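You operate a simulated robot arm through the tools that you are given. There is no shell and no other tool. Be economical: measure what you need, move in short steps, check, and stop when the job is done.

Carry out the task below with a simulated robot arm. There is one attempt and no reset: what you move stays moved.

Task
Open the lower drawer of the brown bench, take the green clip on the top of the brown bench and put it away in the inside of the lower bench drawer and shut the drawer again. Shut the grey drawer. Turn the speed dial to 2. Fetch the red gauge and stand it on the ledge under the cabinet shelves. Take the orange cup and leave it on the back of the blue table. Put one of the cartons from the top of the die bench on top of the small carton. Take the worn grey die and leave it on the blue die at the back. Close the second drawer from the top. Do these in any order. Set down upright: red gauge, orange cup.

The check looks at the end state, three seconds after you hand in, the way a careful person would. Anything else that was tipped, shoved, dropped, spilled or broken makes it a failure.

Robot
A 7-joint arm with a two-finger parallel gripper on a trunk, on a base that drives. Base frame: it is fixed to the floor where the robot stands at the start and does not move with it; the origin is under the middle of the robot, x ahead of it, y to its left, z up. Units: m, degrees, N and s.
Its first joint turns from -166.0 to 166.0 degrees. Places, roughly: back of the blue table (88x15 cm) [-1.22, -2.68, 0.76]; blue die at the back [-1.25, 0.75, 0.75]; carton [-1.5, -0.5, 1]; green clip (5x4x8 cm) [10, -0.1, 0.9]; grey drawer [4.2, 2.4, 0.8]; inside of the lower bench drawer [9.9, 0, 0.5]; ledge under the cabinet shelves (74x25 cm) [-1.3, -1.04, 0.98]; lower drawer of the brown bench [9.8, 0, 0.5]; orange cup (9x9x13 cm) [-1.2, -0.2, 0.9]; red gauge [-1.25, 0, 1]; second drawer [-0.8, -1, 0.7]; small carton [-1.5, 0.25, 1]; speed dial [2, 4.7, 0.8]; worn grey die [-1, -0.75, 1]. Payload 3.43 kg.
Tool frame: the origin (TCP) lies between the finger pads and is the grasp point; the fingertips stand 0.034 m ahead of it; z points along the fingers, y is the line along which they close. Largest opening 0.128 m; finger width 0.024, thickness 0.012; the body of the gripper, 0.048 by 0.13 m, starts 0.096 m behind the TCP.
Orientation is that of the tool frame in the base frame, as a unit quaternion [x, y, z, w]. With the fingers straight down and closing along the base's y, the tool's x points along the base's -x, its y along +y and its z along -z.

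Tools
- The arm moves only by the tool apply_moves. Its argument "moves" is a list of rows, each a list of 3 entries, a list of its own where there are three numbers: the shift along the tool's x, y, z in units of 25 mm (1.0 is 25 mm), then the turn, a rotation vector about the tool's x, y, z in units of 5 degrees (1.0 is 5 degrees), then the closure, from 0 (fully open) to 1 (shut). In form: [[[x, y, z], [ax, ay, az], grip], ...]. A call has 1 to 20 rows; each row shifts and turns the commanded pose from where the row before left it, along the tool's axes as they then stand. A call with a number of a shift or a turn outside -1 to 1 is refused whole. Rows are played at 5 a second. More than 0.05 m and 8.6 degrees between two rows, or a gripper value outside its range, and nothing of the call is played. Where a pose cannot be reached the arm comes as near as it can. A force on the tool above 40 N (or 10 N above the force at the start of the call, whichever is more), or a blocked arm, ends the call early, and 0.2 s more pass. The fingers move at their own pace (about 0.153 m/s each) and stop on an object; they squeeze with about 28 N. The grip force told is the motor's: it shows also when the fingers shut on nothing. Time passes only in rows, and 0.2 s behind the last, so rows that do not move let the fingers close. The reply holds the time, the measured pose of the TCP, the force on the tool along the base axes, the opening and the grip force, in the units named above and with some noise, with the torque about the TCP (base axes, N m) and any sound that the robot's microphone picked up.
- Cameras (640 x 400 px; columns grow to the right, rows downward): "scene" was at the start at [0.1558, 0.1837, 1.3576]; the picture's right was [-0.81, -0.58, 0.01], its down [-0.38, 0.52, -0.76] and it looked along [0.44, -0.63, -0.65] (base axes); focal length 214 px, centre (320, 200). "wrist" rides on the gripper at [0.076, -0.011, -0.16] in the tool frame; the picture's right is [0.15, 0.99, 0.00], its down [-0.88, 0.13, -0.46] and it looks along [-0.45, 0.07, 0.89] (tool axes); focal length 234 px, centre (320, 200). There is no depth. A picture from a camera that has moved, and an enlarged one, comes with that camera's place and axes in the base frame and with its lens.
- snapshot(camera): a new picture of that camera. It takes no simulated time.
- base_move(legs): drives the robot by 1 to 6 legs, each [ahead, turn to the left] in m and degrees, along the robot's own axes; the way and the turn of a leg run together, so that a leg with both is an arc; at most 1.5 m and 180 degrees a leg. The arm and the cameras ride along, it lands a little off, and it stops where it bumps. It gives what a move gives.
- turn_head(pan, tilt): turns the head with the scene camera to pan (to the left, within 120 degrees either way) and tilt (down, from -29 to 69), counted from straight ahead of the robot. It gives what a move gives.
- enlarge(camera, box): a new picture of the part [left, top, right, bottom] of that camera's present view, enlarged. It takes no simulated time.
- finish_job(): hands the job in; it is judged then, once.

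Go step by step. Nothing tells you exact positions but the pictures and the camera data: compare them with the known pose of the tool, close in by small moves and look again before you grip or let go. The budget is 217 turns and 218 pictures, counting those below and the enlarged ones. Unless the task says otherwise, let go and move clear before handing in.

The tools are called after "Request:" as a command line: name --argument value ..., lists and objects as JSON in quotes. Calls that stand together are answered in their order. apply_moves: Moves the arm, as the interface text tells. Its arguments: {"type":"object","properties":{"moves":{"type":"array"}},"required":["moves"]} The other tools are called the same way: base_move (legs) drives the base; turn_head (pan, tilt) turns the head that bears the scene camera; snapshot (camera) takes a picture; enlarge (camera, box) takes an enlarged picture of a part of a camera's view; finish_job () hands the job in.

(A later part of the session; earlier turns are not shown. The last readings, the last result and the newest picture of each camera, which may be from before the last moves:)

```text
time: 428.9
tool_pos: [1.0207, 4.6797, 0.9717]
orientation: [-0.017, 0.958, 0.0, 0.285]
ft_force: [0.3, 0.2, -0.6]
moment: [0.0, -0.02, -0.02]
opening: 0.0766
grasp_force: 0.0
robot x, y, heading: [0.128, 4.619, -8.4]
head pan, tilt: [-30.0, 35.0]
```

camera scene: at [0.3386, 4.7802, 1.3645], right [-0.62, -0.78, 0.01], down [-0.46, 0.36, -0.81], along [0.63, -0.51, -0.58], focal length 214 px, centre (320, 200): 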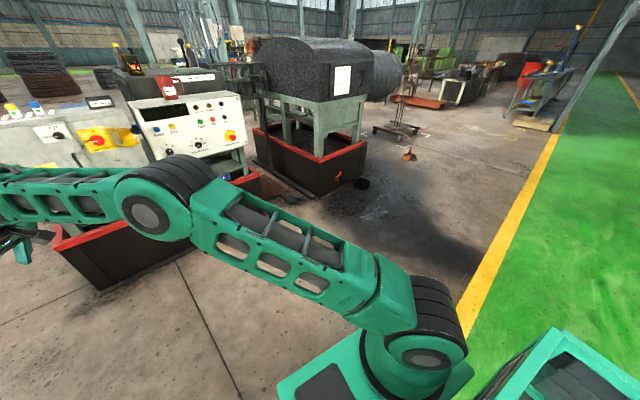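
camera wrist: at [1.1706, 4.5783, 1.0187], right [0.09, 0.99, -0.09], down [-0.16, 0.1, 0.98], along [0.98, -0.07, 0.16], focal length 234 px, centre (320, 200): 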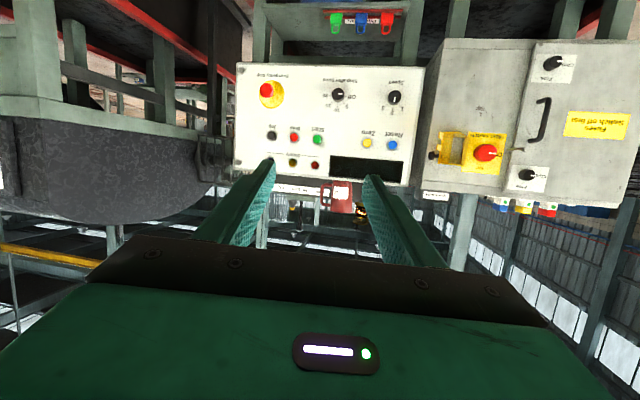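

Arm is back to a normal posture. Tuck it and drive down the aisle, then head +x toward the grey drawer.

Request:
apply_moves --moves '[[[0.84, 0, -0.54], [0, 0, 0], 0.4], [[0.84, 0, -0.54], [0, 0, 0], 0.4], [[0.84, 0, -0.54], [0, 0, 0], 0.4], [[0.84, 0, -0.54], [0, 0, 0], 0.4], [[0, 0, -1], [0, 0, 0], 0.4], [[-0.54, 0, -0.84], [0, 0, 0], 0.4], [[-0.54, 0, -0.84], [0, 0, 0], 0.4], [[-0.54, 0, -0.84], [0, 0, 0], 0.4]]'

Request:
base_move --legs '[[0, -81.6], [1.5, 0], [1.5, 0], [1.4, 0], [0, 90], [1.5, 0]]'

Request:
turn_head --pan 25 --tilt 15

Request:
snapshot --camera "scene"

```text
time: 430.7
tool_pos: [0.9094, 4.6781, 1.0686]
orientation: [-0.018, 0.958, -0.001, 0.285]
ft_force: [-0.1, -0.8, -0.5]
moment: [0.0, 0.01, 0.03]
opening: 0.0768
grasp_force: 0.1
robot x, y, heading: [0.1281, 4.6176, -8.6]
head pan, tilt: [-30.0, 35.0]
```

```text
time: 467.4
tool_pos: [2.2421, 0.3831, 1.0686]
orientation: [-0.089, 0.954, 0.021, 0.284]
ft_force: [-1.0, -0.6, 0.1]
moment: [-0.02, -0.03, -0.03]
opening: 0.077
grasp_force: 0.1
robot x, y, heading: [1.4815, 0.2093, -0.2]
head pan, tilt: [-30.0, 35.0]
```

```text
time: 468.6
tool_pos: [2.2298, 0.3818, 1.0782]
orientation: [-0.088, 0.953, 0.02, 0.291]
ft_force: [0.6, -1.0, -0.1]
moment: [0.0, 0.01, -0.03]
opening: 0.0768
grasp_force: 0.1
robot x, y, heading: [1.4814, 0.2082, 0.0]
head pan, tilt: [25.0, 15.0]
```

```text
54 pictures are left
camera scene: at [1.6741, 0.4827, 1.3964], right [0.42, -0.91, -0.01], down [-0.25, -0.11, -0.96], along [0.87, 0.41, -0.27], focal length 214 px, centre (320, 200)
```

scene: 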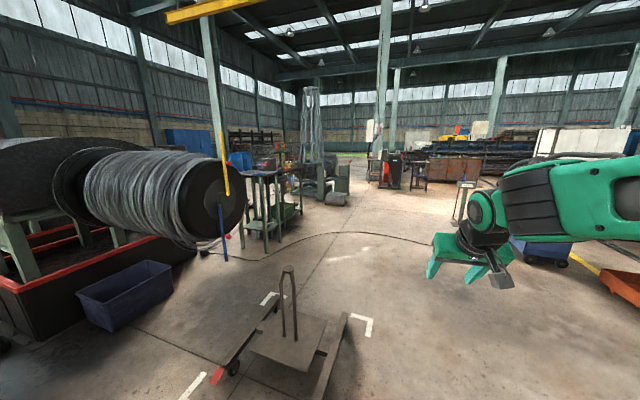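

Request:
enlarge --camera "scene" --box '[200, 130, 380, 260]'

```text
3.08 times, centred on (290, 195) of scene
camera zoom: at [1.6741, 0.4827, 1.3964], right [0.42, -0.91, -0.01], down [-0.25, -0.11, -0.96], along [0.87, 0.41, -0.27], focal length 660 px, centre (412, 215)
```

zoom: 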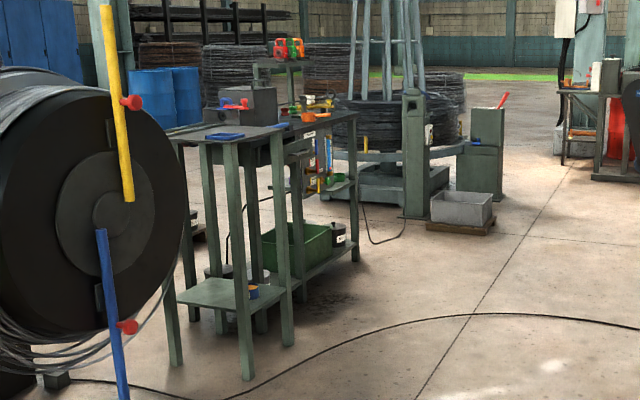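

The workstation runs along x at y ≈ 2.15–2.5, its front facing −y. I drive to x ≈ 4.0 and face it.

Request:
base_move --legs '[[1.5, 0], [1.05, 0], [0, 90]]'

Request:
turn_head --pan 5 --tilt 22

Request:
snapshot --camera "scene"

```text
time: 485.6
tool_pos: [3.9034, 0.919, 1.0781]
orientation: [0.721, -0.628, -0.216, -0.196]
ft_force: [0.4, -0.4, 0.0]
moment: [-0.01, 0.01, 0.03]
opening: 0.077
grasp_force: 0.0
robot x, y, heading: [4.0621, 0.1617, 87.3]
head pan, tilt: [25.0, 15.0]
```

```text
time: 486.4
tool_pos: [3.903, 0.904, 1.0878]
orientation: [0.72, -0.627, -0.219, -0.201]
ft_force: [0.2, -1.1, -0.2]
moment: [-0.02, -0.03, 0.02]
opening: 0.0767
grasp_force: 0.0
robot x, y, heading: [4.0608, 0.1623, 87.1]
head pan, tilt: [5.0, 22.0]
```

```text
52 pictures are left
camera scene: at [3.8286, 0.3737, 1.385], right [1.0, 0.04, 0.0], down [0.01, -0.39, -0.92], along [-0.04, 0.92, -0.39], focal length 214 px, centre (320, 200)
```

scene: 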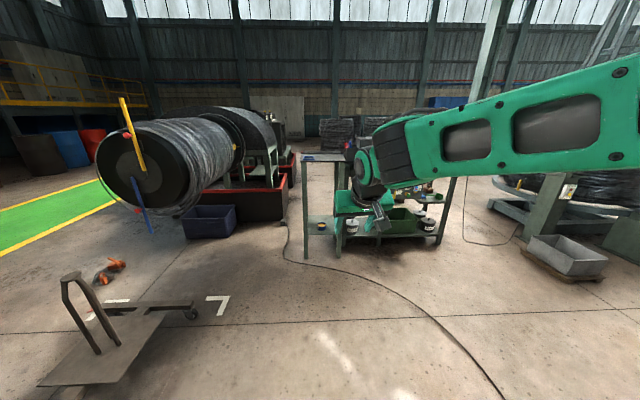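

Request:
base_move --legs '[[0.4, 0], [0, -22]]'

Request:
turn_head --pan 32 --tilt 25

Request:
enlarge --camera "scene" --box '[200, 90, 440, 280]'

```text
time: 490.2
tool_pos: [4.2187, 1.3108, 1.0867]
orientation: [-0.586, 0.754, 0.176, 0.239]
ft_force: [0.3, 0.8, 0.1]
moment: [-0.02, -0.02, -0.04]
opening: 0.0766
grasp_force: 0.0
robot x, y, heading: [4.0767, 0.5671, 64.7]
head pan, tilt: [5.0, 22.0]
```

```text
time: 491.1
tool_pos: [4.2141, 1.2992, 1.0964]
orientation: [-0.584, 0.754, 0.178, 0.244]
ft_force: [0.1, -0.1, 0.5]
moment: [-0.03, 0.01, 0.0]
opening: 0.0769
grasp_force: 0.2
robot x, y, heading: [4.0783, 0.5627, 64.8]
head pan, tilt: [32.0, 25.0]
```

```text
2.11 times, centred on (320, 185) of scene
camera zoom: at [3.9002, 0.8552, 1.3803], right [0.99, 0.12, -0.01], down [0.04, -0.43, -0.9], along [-0.11, 0.89, -0.43], focal length 452 px, centre (320, 232)
```

zoom: 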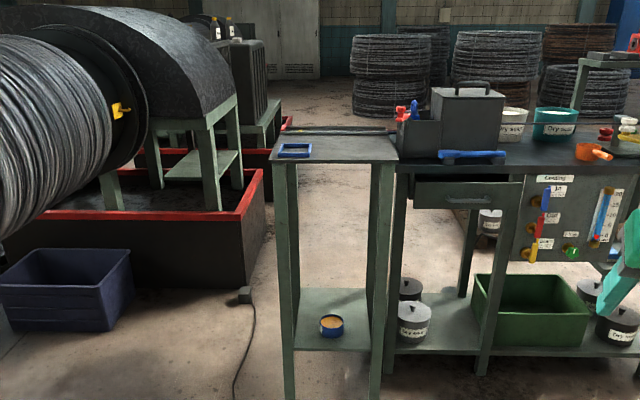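

The grey drawer is under the table at about (4.24, 2.42, 0.80), a bit open. I position in front of it.

Request:
base_move --legs '[[0, 6], [0.85, 0], [0, 19.2]]'

Request:
snapshot --camera "wrist"

Request:
turn_head --pan 20 --tilt 30

Request:
snapshot --camera "scene"

```text
time: 497.4
tool_pos: [4.1804, 2.0949, 1.0965]
orientation: [0.731, -0.611, -0.227, -0.201]
ft_force: [-0.4, -0.3, 0.4]
moment: [0.02, -0.01, 0.0]
opening: 0.0768
grasp_force: 0.0
robot x, y, heading: [4.3702, 1.3722, 89.3]
head pan, tilt: [32.0, 25.0]
```

```text
50 pictures are left
camera wrist: at [4.2173, 1.9446, 1.1834], right [-0.95, -0.29, -0.1], down [-0.22, 0.43, 0.88], along [-0.21, 0.86, -0.47], focal length 234 px, centre (320, 200)
```

wrist: 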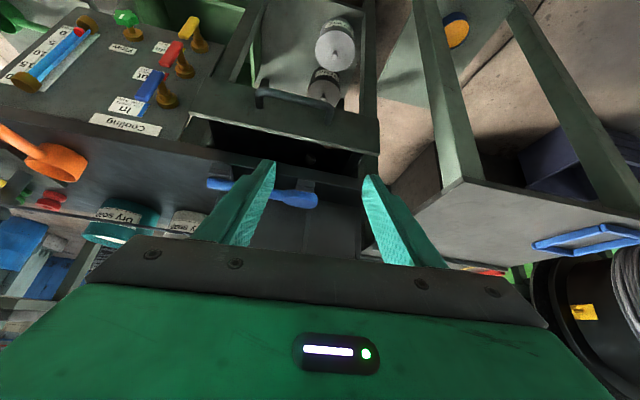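

```text
time: 498.2
tool_pos: [4.1828, 2.0798, 1.1048]
orientation: [0.73, -0.611, -0.23, -0.205]
ft_force: [0.1, 0.4, 0.8]
moment: [-0.01, -0.02, 0.02]
opening: 0.077
grasp_force: 0.1
robot x, y, heading: [4.3664, 1.3665, 89.5]
head pan, tilt: [20.0, 30.0]
```

```text
49 pictures are left
camera scene: at [4.1024, 1.566, 1.3723], right [0.94, 0.33, 0.0], down [0.17, -0.48, -0.86], along [-0.29, 0.81, -0.51], focal length 214 px, centre (320, 200)
```

scene: 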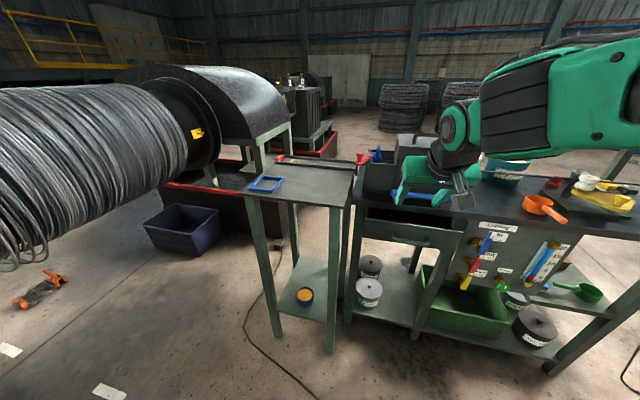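

Drawer face is at y ≈ 2.34, x ≈ 4.22, open only 6–8 cm. Close fingers, align yaw, tilt, and lower in front of it.

Request:
apply_moves --moves '[[[0, 0, 0], [0.49, 0, 0.67], 1], [[0, 0, 0], [0.49, 0, 0.67], 1], [[0, 0, 0], [0, -0.9, 0], 1], [[0, 0, 0], [0, -0.9, 0], 1], [[0, 0, 0], [0, -0.9, 0], 1], [[0, 0, 0], [0, -0.9, 0], 1], [[0, 0, 0], [0, -0.9, 0], 1], [[0, 0, 0], [0, -0.9, 0], 1], [[0.855, -0.13, 0.925], [0, 0, 0], 1], [[0.855, -0.13, 0.925], [0, 0, 0], 1], [[0.855, -0.13, 0.925], [0, 0, 0], 1], [[0.855, -0.13, 0.925], [0, 0, 0], 1], [[0.855, -0.13, 0.925], [0, 0, 0], 1], [[0.855, -0.13, 0.925], [0, 0, 0], 1], [[0.855, -0.13, 0.925], [0, 0, 0], 1], [[0.855, -0.13, 0.925], [0, 0, 0], 1], [[0.855, -0.13, 0.925], [0, 0, 0], 1], [[0.855, -0.13, 0.925], [0, 0, 0], 1], [[0.855, -0.13, 0.925], [0, 0, 0], 1]]'

Request:
snapshot --camera "wrist"

Request:
snapshot --camera "scene"

```text
time: 502.2
tool_pos: [4.219, 2.2036, 0.7819]
orientation: [0.615, -0.59, -0.37, -0.37]
ft_force: [0.4, 0.2, 0.4]
moment: [-0.02, 0.0, -0.01]
opening: 0.0
grasp_force: 27.6
robot x, y, heading: [4.3695, 1.3723, 89.3]
head pan, tilt: [20.0, 30.0]
```

```text
48 pictures are left
camera wrist: at [4.2339, 2.0271, 0.787], right [-0.98, -0.09, -0.15], down [-0.15, -0.01, 0.99], along [-0.09, 1.0, 0.0], focal length 234 px, centre (320, 200)
```

wrist: 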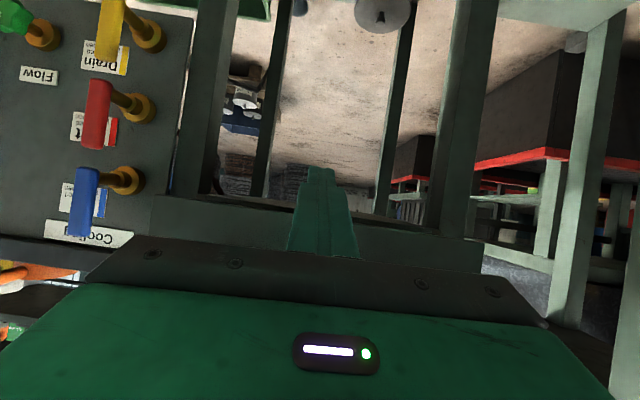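

```text
47 pictures are left
camera scene: at [4.1025, 1.5658, 1.3723], right [0.94, 0.33, 0.0], down [0.17, -0.48, -0.86], along [-0.29, 0.81, -0.51], focal length 214 px, centre (320, 200)
```

scene: 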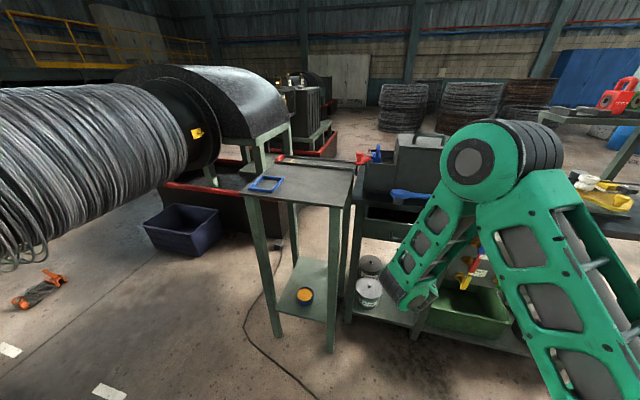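

The drawer face spans z ≈ 0.78–0.87 with the handle near 0.82; my tip is too low. I raise 5 cm and push on the centre.

Request:
apply_moves --moves '[[[-0.9, 0, -0.45], [0, 0, 0], 1], [[-0.9, 0, -0.45], [0, 0, 0], 1], [[-0.45, 0, 0.89], [0, 0, 0], 1], [[-0.45, 0, 0.89], [0, 0, 0], 1], [[-0.3, 0, 0.6], [0, 0, 0], 1]]'

Request:
snapshot --camera "wrist"

```text
time: 503.4
tool_pos: [4.2165, 2.2682, 0.8309]
orientation: [0.614, -0.591, -0.369, -0.37]
ft_force: [-0.3, -3.2, -6.9]
moment: [0.03, -0.06, -0.06]
opening: 0.0
grasp_force: 28.4
robot x, y, heading: [4.3676, 1.3677, 89.3]
head pan, tilt: [20.0, 30.0]
```

```text
46 pictures are left
camera wrist: at [4.2321, 2.0924, 0.8362], right [-0.98, -0.09, -0.15], down [-0.15, -0.01, 0.99], along [-0.09, 1.0, 0.0], focal length 234 px, centre (320, 200)
```

wrist: 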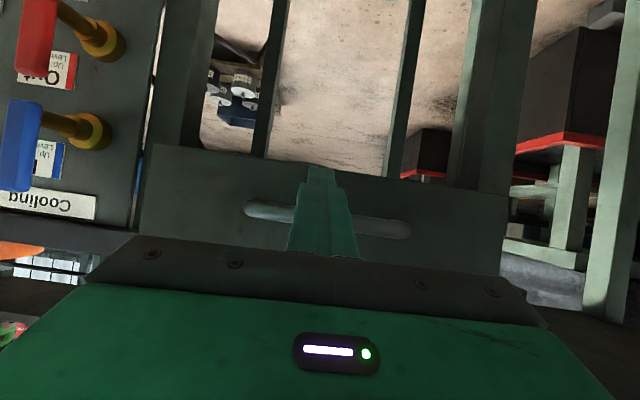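

The tip slid just under the handle bar. I back off, raise 4 cm and push on the bar itself.

Request:
apply_moves --moves '[[[0.45, 0, -0.89], [0, 0, 0], 1], [[0.45, 0, -0.89], [0, 0, 0], 1], [[-0.7, 0, -0.36], [0, 0, 0], 1], [[-0.7, 0, -0.36], [0, 0, 0], 1], [[-0.45, 0, 0.89], [0, 0, 0], 1], [[-0.35, 0, 0.7], [0, 0, 0], 1]]'

Request:
snapshot --camera "wrist"

```text
time: 504.8
tool_pos: [4.216, 2.2625, 0.8714]
orientation: [0.614, -0.591, -0.369, -0.371]
ft_force: [-0.4, 0.1, 0.7]
moment: [0.0, 0.03, 0.01]
opening: 0.0
grasp_force: 27.9
robot x, y, heading: [4.3671, 1.3681, 89.2]
head pan, tilt: [20.0, 30.0]
```

```text
45 pictures are left
camera wrist: at [4.2315, 2.0873, 0.8762], right [-0.98, -0.09, -0.15], down [-0.15, -0.01, 0.99], along [-0.09, 1.0, 0.0], focal length 234 px, centre (320, 200)
```

wrist: 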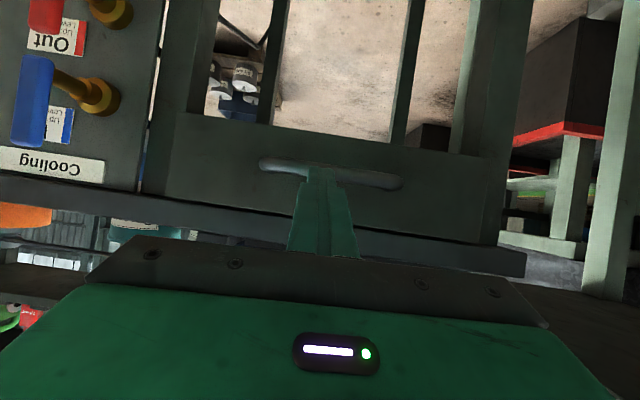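

Tip is level with the handle bar. Pushing.

Request:
apply_moves --moves '[[[-0.23, 0, 0.45], [0, 0, 0], 1], [[-0.23, 0, 0.45], [0, 0, 0], 1], [[-0.23, 0, 0.45], [0, 0, 0], 1], [[-0.23, 0, 0.45], [0, 0, 0], 1], [[-0.23, 0, 0.45], [0, 0, 0], 1], [[-0.23, 0, 0.45], [0, 0, 0], 1], [[-0.23, 0, 0.45], [0, 0, 0], 1], [[-0.23, 0, 0.45], [0, 0, 0], 1]]'

Request:
snapshot --camera "wrist"

```text
time: 505.3
tool_pos: [4.2147, 2.2675, 0.8807]
orientation: [0.615, -0.588, -0.37, -0.373]
ft_force: [0.4, 1.8, -0.4]
moment: [0.04, -0.01, 0.02]
opening: 0.0002
grasp_force: 27.8
robot x, y, heading: [4.3643, 1.3669, 89.3]
head pan, tilt: [20.0, 30.0]
stopped in row 2: the force on the tool passed its limit at 65 N (the readings are from after the stop); the commanded pose is now the measured one
```

```text
44 pictures are left
camera wrist: at [4.2309, 2.0918, 0.8846], right [-0.98, -0.09, -0.15], down [-0.15, -0.02, 0.99], along [-0.1, 1.0, 0.0], focal length 234 px, centre (320, 200)
```

wrist: 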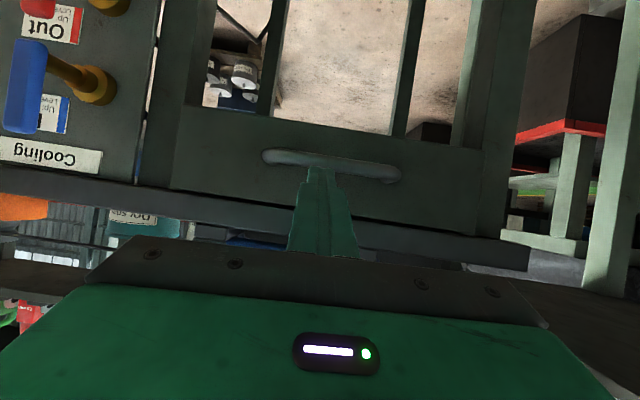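

Request:
enlarge --camera "scene" --box '[320, 140, 520, 265]'

```text
3.20 times, centred on (420, 202) of scene
camera zoom: at [4.1023, 1.5667, 1.3721], right [0.94, 0.33, 0.0], down [0.17, -0.48, -0.86], along [-0.29, 0.81, -0.51], focal length 686 px, centre (0, 192)
```

zoom: 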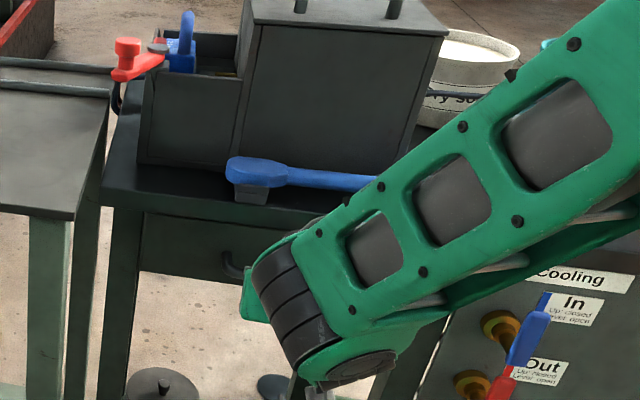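

The grey drawer is now flush. Retreat, raise, and untilt as done safely before.

Request:
apply_moves --moves '[[[0.45, 0, -0.89], [0, 0, 0], 1], [[0.45, 0, -0.89], [0, 0, 0], 1], [[-0.89, 0, -0.45], [0, 0.5, 0], 1], [[-0.89, 0, -0.45], [0, 0.5, 0], 1], [[-0.85, 0, -0.5], [0, 0.5, 0], 1], [[-0.85, 0, -0.5], [0, 0.5, 0], 1], [[-0.8, 0, -0.55], [0, 0.5, 0], 1], [[-0.8, 0, -0.6], [0, 0.5, 0], 1], [[-0.75, 0, -0.65], [0, 0.5, 0], 0.5], [[-0.7, 0, -0.7], [0, 0.5, 0], 0.5], [[0, 0, 0], [0, 1, 0], 0.5], [[0, 0, 0], [0, 1, 0], 0.5]]'

Request:
snapshot --camera "wrist"

```text
time: 507.9
tool_pos: [4.2123, 2.2216, 1.079]
orientation: [0.689, -0.665, -0.198, -0.207]
ft_force: [-0.5, 0.1, 0.4]
moment: [-0.01, -0.02, 0.0]
opening: 0.0637
grasp_force: 0.1
robot x, y, heading: [4.368, 1.3697, 89.4]
head pan, tilt: [20.0, 30.0]
```

```text
42 pictures are left
camera wrist: at [4.2255, 2.072, 1.1706], right [-0.98, -0.15, -0.1], down [-0.16, 0.48, 0.86], along [-0.08, 0.86, -0.5], focal length 234 px, centre (320, 200)
```

wrist: 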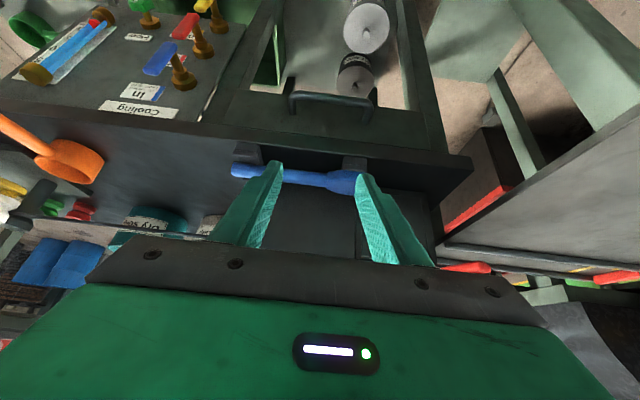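

Grey drawer shut. Now toward the brown bench; I turn to +x and look at the way.

Request:
base_move --legs '[[-0.6, 0], [0, -89.4]]'

Request:
turn_head --pan 8 --tilt 10

Request:
snapshot --camera "scene"

```text
time: 515.8
tool_pos: [5.2115, 0.9017, 1.0781]
orientation: [-0.013, 0.958, -0.007, 0.288]
ft_force: [-0.4, -0.9, -0.4]
moment: [0.02, 0.01, 0.01]
opening: 0.064
grasp_force: 0.0
robot x, y, heading: [4.3553, 0.7801, -1.3]
head pan, tilt: [20.0, 30.0]
```

```text
time: 516.6
tool_pos: [5.1973, 0.9022, 1.0901]
orientation: [-0.013, 0.956, -0.007, 0.293]
ft_force: [-0.7, 0.1, -0.1]
moment: [0.0, 0.0, 0.0]
opening: 0.064
grasp_force: 0.0
robot x, y, heading: [4.3603, 0.7777, -1.4]
head pan, tilt: [8.0, 10.0]
```

```text
41 pictures are left
camera scene: at [4.5626, 1.0235, 1.4044], right [0.12, -0.99, 0.0], down [-0.19, -0.02, -0.98], along [0.97, 0.12, -0.19], focal length 214 px, centre (320, 200)
```

scene: 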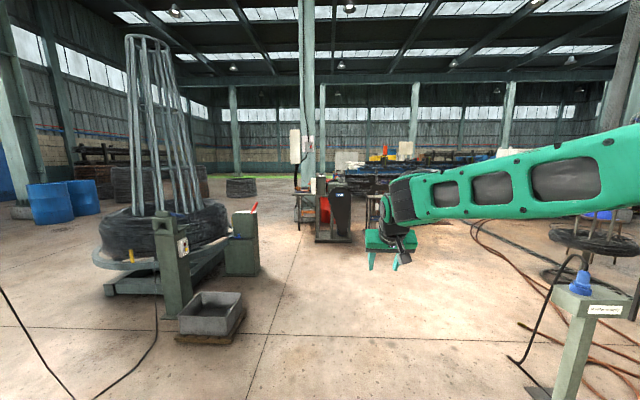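

Request:
base_move --legs '[[1.5, 0], [0.6, 0], [0, -24]]'

Request:
turn_head --pan 15 --tilt 12

Request:
snapshot --camera "scene"

```text
time: 528.4
tool_pos: [7.2426, 0.4458, 1.0889]
orientation: [0.198, 0.935, -0.072, 0.285]
ft_force: [-0.8, -0.3, 1.4]
moment: [0.03, 0.02, 0.0]
opening: 0.0644
grasp_force: 0.0
robot x, y, heading: [6.4349, 0.7031, -26.4]
head pan, tilt: [8.0, 10.0]
```

```text
time: 529.1
tool_pos: [7.2316, 0.4521, 1.0986]
orientation: [0.197, 0.934, -0.073, 0.29]
ft_force: [-0.2, 0.2, 0.7]
moment: [0.0, -0.03, 0.02]
opening: 0.064
grasp_force: 0.0
robot x, y, heading: [6.4324, 0.7, -26.4]
head pan, tilt: [15.0, 12.0]
```

```text
40 pictures are left
camera scene: at [6.727, 0.8447, 1.4013], right [-0.2, -0.98, 0.0], down [-0.22, 0.05, -0.98], along [0.96, -0.2, -0.22], focal length 214 px, centre (320, 200)
```

scene: 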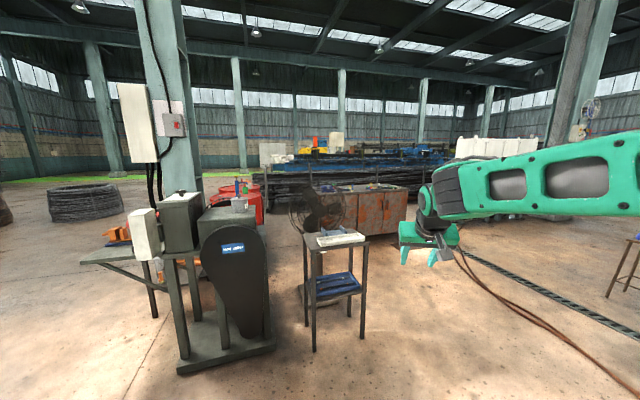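

The brown bench is beyond a small table at about (8.2, 0.4). I go round its right side.

Request:
base_move --legs '[[0, -19], [1.4, 0], [0, 45], [1.0, 0]]'

Request:
turn_head --pan 10 --tilt 28

Request:
snapshot --camera "scene"

```text
time: 544.8
tool_pos: [9.2623, -0.1881, 1.1]
orientation: [-0.02, 0.954, -0.004, 0.3]
ft_force: [-0.5, 0.5, 0.4]
moment: [0.03, 0.04, 0.02]
opening: 0.0638
grasp_force: 0.0
robot x, y, heading: [8.4386, -0.3209, 0.1]
head pan, tilt: [15.0, 12.0]
```

```text
time: 545.5
tool_pos: [9.2503, -0.1896, 1.1091]
orientation: [-0.019, 0.952, -0.006, 0.306]
ft_force: [0.0, 0.3, -0.2]
moment: [-0.01, 0.01, -0.01]
opening: 0.0641
grasp_force: 0.0
robot x, y, heading: [8.4331, -0.3158, -0.1]
head pan, tilt: [10.0, 28.0]
```

```text
39 pictures are left
camera scene: at [8.6364, -0.067, 1.3754], right [0.17, -0.99, 0.0], down [-0.47, -0.08, -0.88], along [0.86, 0.15, -0.48], focal length 214 px, centre (320, 200)
```

scene: 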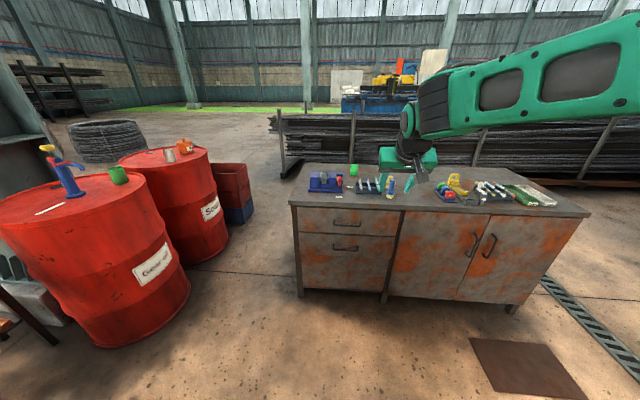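

Request:
enlarge --camera "scene" --box '[270, 150, 440, 310]'

Request:
snapshot --camera "wrist"

```text
2.50 times, centred on (355, 230) of scene
camera zoom: at [8.6364, -0.067, 1.3754], right [0.17, -0.99, 0.0], down [-0.47, -0.08, -0.88], along [0.86, 0.15, -0.48], focal length 536 px, centre (232, 125)
```

zoom: 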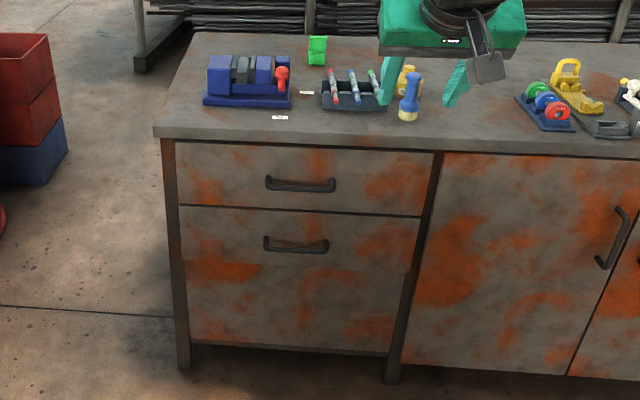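

```text
37 pictures are left
camera wrist: at [9.095, -0.2026, 1.1953], right [-0.15, 0.98, -0.11], down [0.45, 0.16, 0.88], along [0.88, 0.09, -0.46], focal length 234 px, centre (320, 200)
```

wrist: 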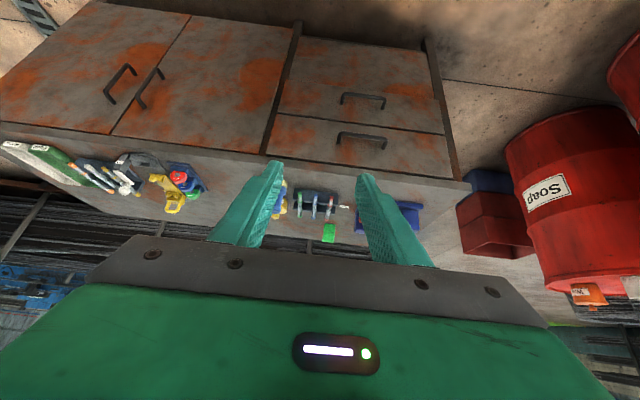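

Lower handle is at (9.617, −0.05, 0.52); the green clip stands near (10.06, −0.06) at the back of the bench top (z ≈ 0.83). Since an open drawer would block my base, I first bring the clip to the front edge of the bench.

Request:
base_move --legs '[[0.53, 0]]'

Request:
apply_moves --moves '[[[0, 0.8, 0], [0, 0, 0], 0.2], [[0, 0.8, 0], [0, 0, 0], 0.2], [[0, 0.8, 0], [0, 0, 0], 0.2], [[0, 0.8, 0], [0, 0, 0], 0.2], [[0, 0.8, 0], [0, 0, 0], 0.2]]'

Request:
snapshot --camera "wrist"

Request:
enlarge --camera "scene" --box '[240, 100, 440, 225]'

```text
time: 548.7
tool_pos: [9.7796, -0.1715, 1.1091]
orientation: [-0.027, 0.952, -0.003, 0.305]
ft_force: [-0.9, -0.7, 0.6]
moment: [-0.01, -0.02, 0.04]
opening: 0.0639
grasp_force: 0.1
robot x, y, heading: [8.9714, -0.311, 1.0]
head pan, tilt: [10.0, 28.0]
```

```text
time: 549.9
tool_pos: [9.7612, -0.0724, 1.1165]
orientation: [-0.027, 0.95, -0.003, 0.312]
ft_force: [0.0, 0.1, -0.7]
moment: [0.04, 0.02, 0.03]
opening: 0.1022
grasp_force: 0.0
robot x, y, heading: [8.9688, -0.3093, 0.6]
head pan, tilt: [10.0, 28.0]
```

```text
36 pictures are left
camera wrist: at [9.6053, -0.0893, 1.2008], right [-0.17, 0.98, -0.11], down [0.43, 0.17, 0.89], along [0.89, 0.1, -0.45], focal length 234 px, centre (320, 200)
```

wrist: 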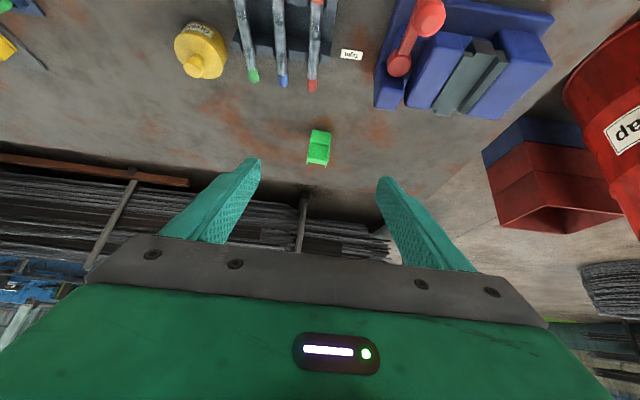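

```text
3.20 times, centred on (340, 162) of scene
camera zoom: at [9.1644, -0.0612, 1.3754], right [0.19, -0.98, 0.0], down [-0.47, -0.09, -0.88], along [0.86, 0.17, -0.48], focal length 686 px, centre (256, 320)
```

zoom: 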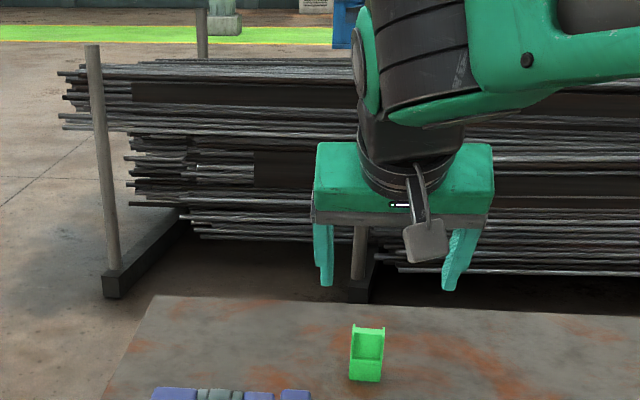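

Clip at (10.007, −0.058), upright. Approaching most of the way.

Request:
apply_moves --moves '[[[-0.157, 0.02, 0.97], [0, 0, 0], 0.2], [[-0.157, 0.02, 0.97], [0, 0, 0], 0.2], [[-0.157, 0.02, 0.97], [0, 0, 0], 0.2], [[-0.157, 0.02, 0.97], [0, 0, 0], 0.2], [[-0.157, 0.02, 0.97], [0, 0, 0], 0.2], [[-0.157, 0.02, 0.97], [0, 0, 0], 0.2], [[-0.157, 0.02, 0.97], [0, 0, 0], 0.2], [[-0.157, 0.02, 0.97], [0, 0, 0], 0.2], [[-0.157, 0.02, 0.97], [0, 0, 0], 0.2], [[-0.157, 0.02, 0.97], [0, 0, 0], 0.2]]'

Request:
snapshot --camera "wrist"

```text
time: 552.1
tool_pos: [9.9362, -0.0633, 0.946]
orientation: [-0.027, 0.95, -0.004, 0.312]
ft_force: [-1.7, -0.2, 0.3]
moment: [0.01, 0.0, 0.02]
opening: 0.1023
grasp_force: 0.1
robot x, y, heading: [8.9707, -0.3148, 0.9]
head pan, tilt: [10.0, 28.0]
```

```text
34 pictures are left
camera wrist: at [9.7809, -0.0795, 1.0284], right [-0.17, 0.98, -0.11], down [0.43, 0.17, 0.89], along [0.89, 0.1, -0.45], focal length 234 px, centre (320, 200)
```

wrist: 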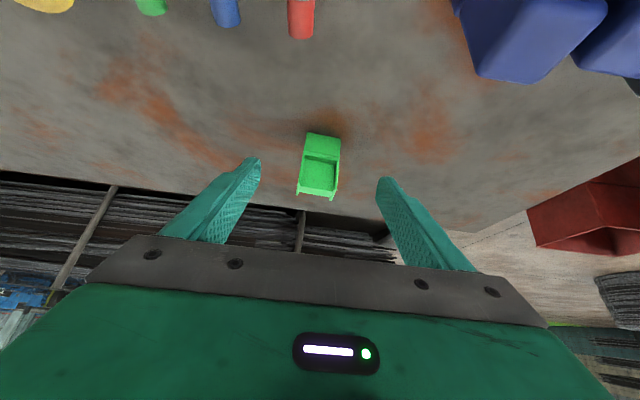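

Request:
apply_moves --moves '[[[-0.142, 0, 0.987], [0, 0, 0], 0.2], [[-0.142, 0, 0.987], [0, 0, 0], 0.2], [[-0.142, 0, 0.987], [0, 0, 0], 0.2], [[-0.142, 0, 0.987], [0, 0, 0], 0.2], [[0, 0, 0], [0, 0, 0], 0.4], [[0, 0, 0], [0, 0, 0], 0.7], [[0, 0, 0], [0, 0, 0], 1], [[0, 0, 0], [0, 0, 0], 1]]'

Request:
snapshot --camera "wrist"

```text
time: 553.9
tool_pos: [10.0052, -0.0628, 0.8739]
orientation: [-0.029, 0.95, -0.002, 0.312]
ft_force: [0.1, 0.0, -0.3]
moment: [-0.02, -0.03, 0.01]
opening: 0.0446
grasp_force: 27.9
robot x, y, heading: [8.9669, -0.3182, 0.7]
head pan, tilt: [10.0, 28.0]
```

```text
33 pictures are left
camera wrist: at [9.8503, -0.0775, 0.958], right [-0.17, 0.98, -0.11], down [0.43, 0.17, 0.89], along [0.89, 0.1, -0.45], focal length 234 px, centre (320, 200)
```

wrist: 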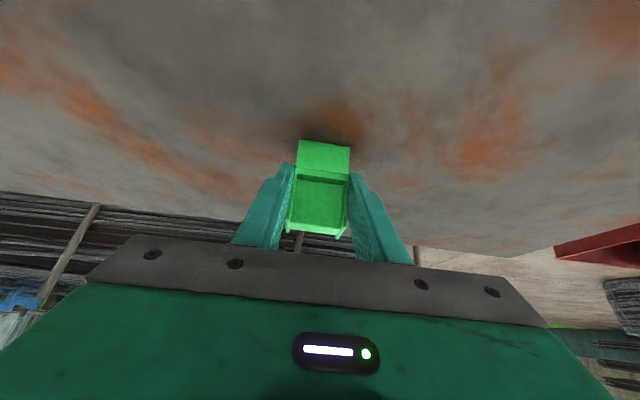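

Clip held. Lift, back the base so it hangs over the front of the bench.

Request:
apply_moves --moves '[[[-0.593, 0, -0.805], [0, 0, 0], 1], [[-0.593, 0, -0.805], [0, 0, 0], 1], [[-0.593, 0, -0.805], [0, 0, 0], 1], [[-0.593, 0, -0.805], [0, 0, 0], 1], [[-0.593, 0, -0.805], [0, 0, 0], 1], [[-0.593, 0, -0.805], [0, 0, 0], 1]]'

Request:
base_move --legs '[[-0.29, 0]]'

Request:
apply_moves --moves '[[[0, -0.5, 0], [0, 0, 0], 1], [[0, -0.5, 0], [0, 0, 0], 1], [[0, -0.5, 0], [0, 0, 0], 1]]'

Request:
snapshot --camera "wrist"

Request:
snapshot --camera "scene"

```text
time: 555.3
tool_pos: [10.0056, -0.0551, 1.0239]
orientation: [-0.028, 0.95, -0.003, 0.311]
ft_force: [-0.1, -0.1, -0.8]
moment: [0.03, -0.01, 0.0]
opening: 0.0443
grasp_force: 27.9
robot x, y, heading: [8.9691, -0.3175, 1.0]
head pan, tilt: [10.0, 28.0]
```

```text
time: 557.3
tool_pos: [9.7195, -0.0621, 1.0252]
orientation: [-0.027, 0.95, -0.003, 0.313]
ft_force: [0.1, 0.3, -0.4]
moment: [0.03, 0.04, 0.02]
opening: 0.0442
grasp_force: 28.5
robot x, y, heading: [8.6873, -0.3199, 0.4]
head pan, tilt: [10.0, 28.0]
```

```text
time: 558.1
tool_pos: [9.7092, -0.1001, 1.0389]
orientation: [-0.026, 0.948, -0.004, 0.318]
ft_force: [-0.3, -0.3, -0.7]
moment: [-0.02, 0.0, -0.02]
opening: 0.0444
grasp_force: 27.9
robot x, y, heading: [8.6837, -0.3208, 0.9]
head pan, tilt: [10.0, 28.0]
```

```text
32 pictures are left
camera wrist: at [9.5523, -0.1154, 1.1204], right [-0.16, 0.98, -0.11], down [0.42, 0.17, 0.89], along [0.89, 0.1, -0.44], focal length 234 px, centre (320, 200)
```

wrist: 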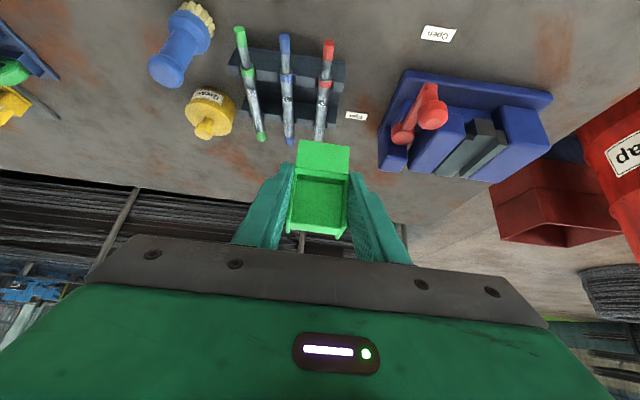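

```text
31 pictures are left
camera scene: at [8.8792, -0.0651, 1.3753], right [0.19, -0.98, 0.0], down [-0.47, -0.09, -0.88], along [0.86, 0.16, -0.48], focal length 214 px, centre (320, 200)
```

scene: 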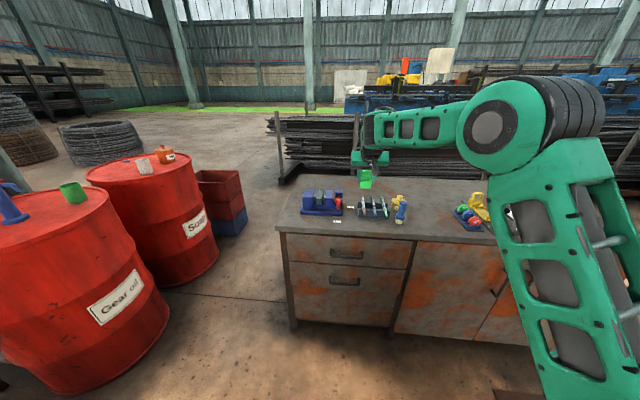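

Free spot for the clip is at (9.695, −0.05), between the pen rack and the label. Moving over and lowering.

Request:
apply_moves --moves '[[[0, 0.7, 0], [0, 0.14, 0], 1], [[0, 0.7, 0], [0, 0, 0], 1], [[0, 0.6, 0], [0, 0, 0], 1], [[0.78, 0, 0.87], [0, 0, 0], 1], [[0.78, 0, 0.87], [0, 0, 0], 1], [[0.78, 0, 0.87], [0, 0, 0], 1], [[0.78, 0, 0.87], [0, 0, 0], 1], [[0.78, 0, 0.87], [0, 0, 0], 1]]'

Request:
snapshot --camera "wrist"

```text
time: 559.9
tool_pos: [9.6936, -0.053, 0.8931]
orientation: [-0.027, 0.95, -0.003, 0.312]
ft_force: [0.1, 0.6, 0.3]
moment: [0.03, -0.01, 0.02]
opening: 0.0444
grasp_force: 28.1
robot x, y, heading: [8.685, -0.3249, 0.8]
head pan, tilt: [10.0, 28.0]
```

```text
30 pictures are left
camera wrist: at [9.5386, -0.0688, 0.9761], right [-0.17, 0.98, -0.11], down [0.43, 0.17, 0.89], along [0.89, 0.1, -0.45], focal length 234 px, centre (320, 200)
```

wrist: 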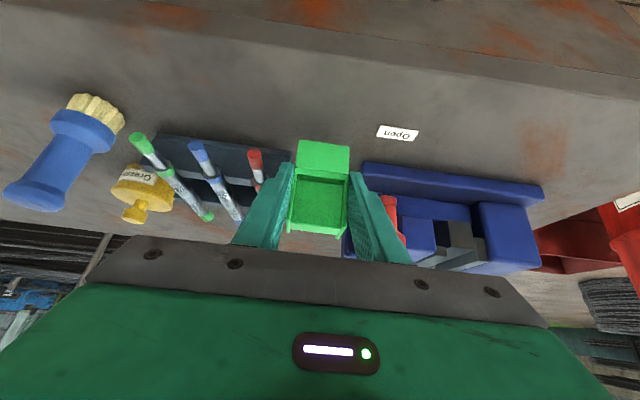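

Request:
apply_moves --moves '[[[0.36, 0, 0.49], [0, 0, 0], 1], [[0.06, 0, 0.08], [0, 0, 0], 1], [[0.06, 0, 0.08], [0, 0, 0], 1], [[0, 0, 0], [0, 0, 0], 1]]'

```text
time: 560.9
tool_pos: [9.6925, -0.0529, 0.8732]
orientation: [-0.026, 0.949, -0.003, 0.314]
ft_force: [-1.1, 2.2, 13.7]
moment: [0.38, -0.1, 0.08]
opening: 0.0443
grasp_force: 28.2
robot x, y, heading: [8.6824, -0.32, 0.7]
head pan, tilt: [10.0, 28.0]
```

Contact. Open slightly and rise.

Request:
apply_moves --moves '[[[-0.03, 0, -0.04], [0, 0, 0], 0.62], [[0, 0, 0], [0, 0, 0], 0.57], [[0, 0, 0], [0, 0, 0], 0.55], [[-0.3, 0, -0.4], [0, 0, 0], 0.55], [[-0.6, 0, -0.8], [0, 0, 0], 0.55], [[-0.6, 0, -0.8], [0, 0, 0], 0.55], [[-0.6, 0, -0.8], [0, 0, 0], 0.55], [[-0.6, 0, -0.8], [0, 0, 0], 0.55], [[-0.6, 0, -0.8], [0, 0, 0], 0.55]]'

Request:
snapshot --camera "wrist"

```text
time: 562.9
tool_pos: [9.6943, -0.0511, 1.0087]
orientation: [-0.027, 0.95, -0.004, 0.312]
ft_force: [0.6, -0.3, -0.7]
moment: [0.01, -0.02, 0.0]
opening: 0.0578
grasp_force: 0.1
robot x, y, heading: [8.6821, -0.3182, 0.7]
head pan, tilt: [10.0, 28.0]
```

```text
29 pictures are left
camera wrist: at [9.54, -0.0664, 1.093], right [-0.17, 0.98, -0.11], down [0.43, 0.17, 0.89], along [0.89, 0.1, -0.45], focal length 234 px, centre (320, 200)
```

wrist: 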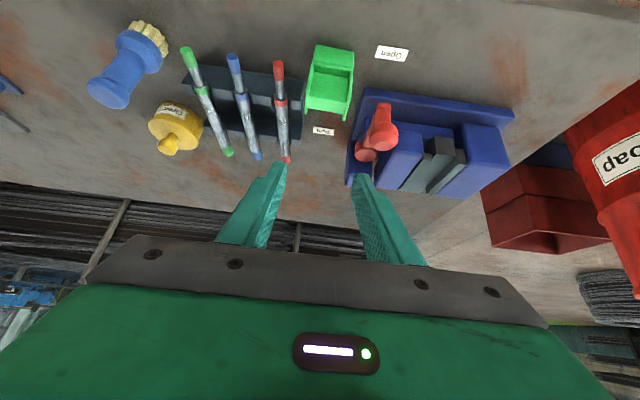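

Clip stands at the front edge. Now the drawer: back off, tilt forward and lower in front of the handle.

Request:
base_move --legs '[[-0.1, 0]]'

Request:
apply_moves --moves '[[[0.8, 0, -0.6], [0, 0, 0], 0.55], [[0.8, 0, -0.6], [0, 0, 0], 0.55], [[0.8, 0, -0.6], [0, 0, 0], 0.55], [[0.8, 0, -0.6], [0, 0, 0], 0.55], [[0.8, 0, -0.6], [0, 0, 0], 0.55], [[0.8, 0, -0.6], [0, 0, 0], 0.55], [[0.8, 0, -0.6], [0, 0, 0], 0.55], [[0, 0, 0], [0, -1, 0], 0.55], [[0, 0, 0], [0, -1, 0], 0.55], [[0, 0, 0], [0, -1, 0], 0.55], [[0, 0, 0], [0, -1, 0], 0.55], [[0, 0, 0], [0, -1, 0], 0.55]]'

Request:
apply_moves --moves '[[[0.89, 0, 0.48], [0, 0, 0], 0.55], [[0.89, 0, 0.48], [0, 0, 0], 0.55], [[0.89, 0, 0.48], [0, 0, 0], 0.55], [[0.89, 0, 0.48], [0, 0, 0], 0.55], [[0.89, 0, 0.48], [0, 0, 0], 0.55], [[0.89, 0, 0.48], [0, 0, 0], 0.55], [[0.89, 0, 0.48], [0, 0, 0], 0.55], [[0.89, 0, 0.48], [0, 0, 0], 0.55], [[0.89, 0, 0.48], [0, 0, 0], 0.55], [[0.89, 0, 0.48], [0, 0, 0], 0.55], [[0.89, 0, 0.48], [0, 0, 0], 0.55], [[0.89, 0, 0.48], [0, 0, 0], 0.55], [[0.89, 0, 0.48], [0, 0, 0], 0.55], [[0.89, 0, 0.48], [0, 0, 0], 0.55], [[0.89, 0, 0.48], [0, 0, 0], 0.55], [[0.89, 0, 0.48], [0, 0, 0], 0.55], [[0.89, 0, 0.48], [0, 0, 0], 0.55]]'

Request:
snapshot --camera "wrist"

```text
time: 564.0
tool_pos: [9.5927, -0.0531, 1.0089]
orientation: [-0.027, 0.95, -0.004, 0.312]
ft_force: [-0.3, -0.1, -0.4]
moment: [-0.01, 0.0, 0.01]
opening: 0.0575
grasp_force: 0.2
robot x, y, heading: [8.5776, -0.3225, 0.7]
head pan, tilt: [10.0, 28.0]
```

```text
time: 566.6
tool_pos: [9.4059, -0.0618, 1.0221]
orientation: [-0.026, 0.856, 0.002, 0.516]
ft_force: [-0.8, -0.2, -0.1]
moment: [0.01, 0.0, 0.03]
opening: 0.0574
grasp_force: 0.0
robot x, y, heading: [8.5831, -0.3175, 0.8]
head pan, tilt: [10.0, 28.0]
```

```text
time: 570.2
tool_pos: [9.41, -0.0717, 0.5932]
orientation: [-0.027, 0.857, 0.002, 0.515]
ft_force: [0.9, -0.2, -0.8]
moment: [-0.01, -0.01, 0.0]
opening: 0.0575
grasp_force: 0.1
robot x, y, heading: [8.5828, -0.3182, 0.7]
head pan, tilt: [10.0, 28.0]
```

```text
28 pictures are left
camera wrist: at [9.2351, -0.0895, 0.6009], right [-0.12, 0.98, -0.15], down [0.0, 0.15, 0.99], along [0.99, 0.11, -0.02], focal length 234 px, centre (320, 200)
```

wrist: 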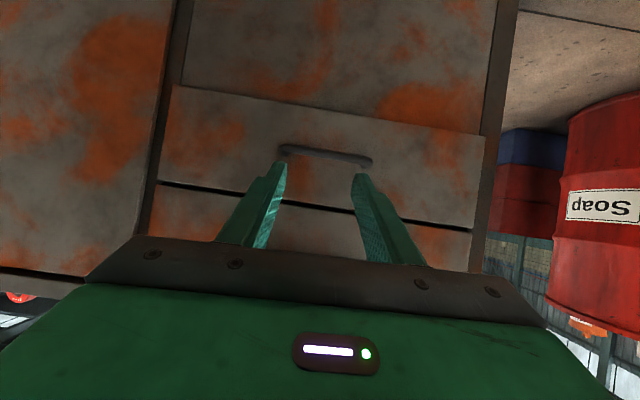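

The handle bar is at (≈9.595, −0.052, 0.523). Roll the gripper 90° to clamp the horizontal bar.

Request:
apply_moves --moves '[[[0, 0, 0], [0, 0, 1], 0.4], [[0, 0, 0], [0, 0, 1], 0.4], [[0, 0, 0], [0, 0, 1], 0.4], [[0, 0, 0], [0, 0, 1], 0.4], [[0, 0, 0], [0, 0, 1], 0.4], [[0, 0, 0], [0, 0, 1], 0.4], [[0, 0, 0], [0, 0, 1], 0.4], [[0, 0, 0], [0, 0, 1], 0.4], [[0, 0, 0], [0, 0, 1], 0.4], [[0, 0, 0], [0, 0, 1], 0.4], [[0, 0, 0], [0, 0, 1], 0.4], [[0, 0, 0], [0, 0, 1], 0.4], [[0, 0, 0], [0, 0, 1], 0.4], [[0, 0, 0], [0, 0, 1], 0.4], [[0, 0, 0], [0, 0, 1], 0.4], [[0, 0, 0], [0, 0, 1], 0.4], [[0, 0, 0], [0, 0, 1], 0.4], [[0, 0, 0], [0, 0, 1], 0.4]]'

Request:
snapshot --camera "wrist"

```text
time: 574.0
tool_pos: [9.4107, -0.0709, 0.5915]
orientation: [0.587, 0.624, 0.366, 0.363]
ft_force: [0.7, 0.6, -0.3]
moment: [0.04, 0.0, 0.01]
opening: 0.0767
grasp_force: 0.0
robot x, y, heading: [8.5837, -0.324, 0.6]
head pan, tilt: [10.0, 28.0]
```

```text
27 pictures are left
camera wrist: at [9.2605, 0.0, 0.6554], right [0.46, 0.19, 0.87], down [-0.3, -0.89, 0.35], along [0.84, -0.42, -0.35], focal length 234 px, centre (320, 200)
```

wrist: 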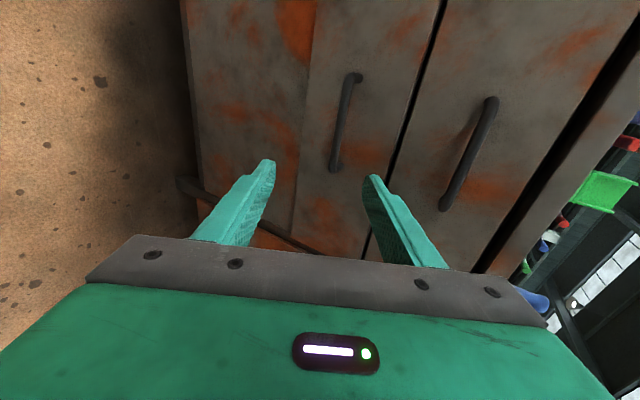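

Request:
apply_moves --moves '[[[0.08, 0.2, 0.92], [0, 0, 0], 0.5], [[0.08, 0.2, 0.92], [0, 0, 0], 0.6], [[0.08, 0.2, 0.92], [0, 0, 0], 0.65], [[0.08, 0.2, 0.92], [0, 0, 0], 0.65], [[0.08, 0.2, 0.92], [0, 0, 0], 0.65], [[0.08, 0.2, 0.92], [0, 0, 0], 0.65]]'

Request:
snapshot --camera "wrist"

Request:
enlarge --camera "scene" --box '[270, 200, 430, 330]'

```text
time: 575.4
tool_pos: [9.5458, -0.054, 0.555]
orientation: [0.587, 0.625, 0.365, 0.363]
ft_force: [-0.4, 0.7, 0.0]
moment: [0.01, 0.01, -0.05]
opening: 0.0448
grasp_force: 0.1
robot x, y, heading: [8.5833, -0.3212, 0.5]
head pan, tilt: [10.0, 28.0]
```

```text
26 pictures are left
camera wrist: at [9.3955, 0.0171, 0.6164], right [0.46, 0.19, 0.87], down [-0.3, -0.89, 0.35], along [0.84, -0.42, -0.35], focal length 234 px, centre (320, 200)
```

wrist: 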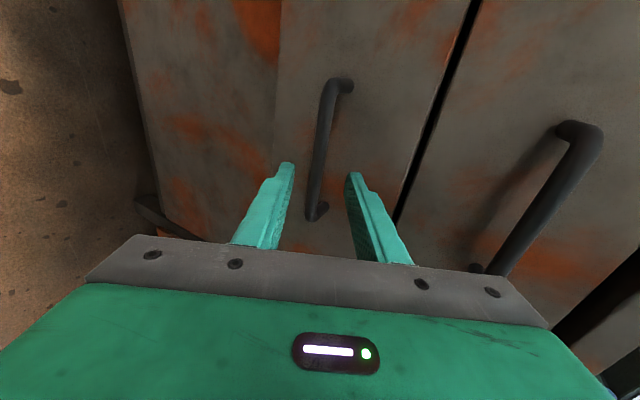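

```text
3.08 times, centred on (350, 265) of scene
camera zoom: at [8.7775, -0.0666, 1.3753], right [0.18, -0.98, 0.0], down [-0.47, -0.09, -0.88], along [0.86, 0.16, -0.48], focal length 660 px, centre (228, 0)
```

zoom: 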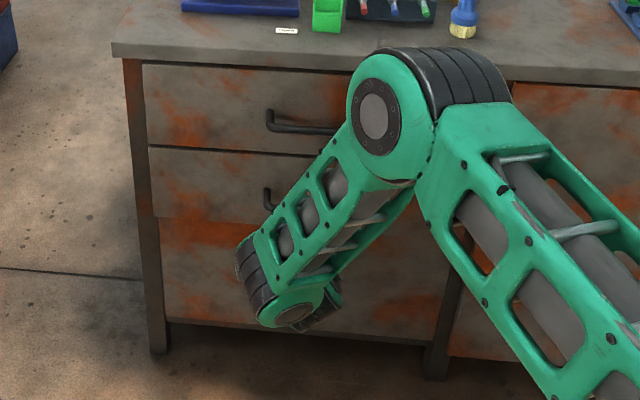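

The fingers straddle the bar. Advance 45 mm and close.

Request:
apply_moves --moves '[[[0, 0, 0.6], [0, 0, 0], 0.65], [[0, 0, 0.6], [0, 0, 0], 0.65], [[0, 0, 0.5], [0, 0, 0], 0.65], [[0, 0, 0], [0, 0, 0], 0.8], [[0, 0, 0], [0, 0, 0], 1], [[0, 0, 0], [0, 0, 0], 1]]'

Request:
snapshot --camera "wrist"

```text
time: 576.8
tool_pos: [9.5815, -0.0528, 0.5312]
orientation: [0.587, 0.625, 0.365, 0.363]
ft_force: [-4.2, -0.7, -14.8]
moment: [0.2, 0.4, 0.13]
opening: 0.0137
grasp_force: 44.4
robot x, y, heading: [8.5824, -0.3199, 0.5]
head pan, tilt: [10.0, 28.0]
```

```text
24 pictures are left
camera wrist: at [9.4321, 0.0183, 0.5952], right [0.46, 0.19, 0.87], down [-0.3, -0.89, 0.35], along [0.84, -0.42, -0.35], focal length 234 px, centre (320, 200)
```

wrist: 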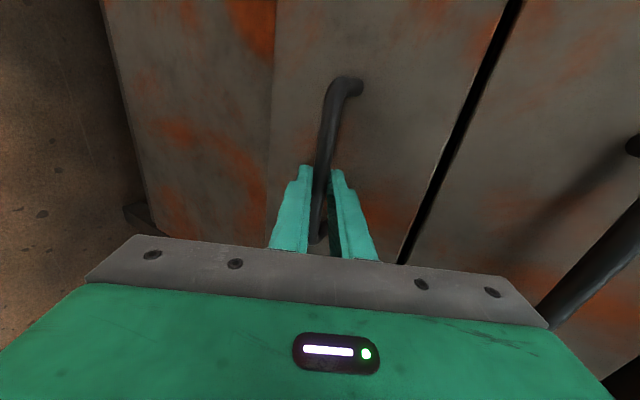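

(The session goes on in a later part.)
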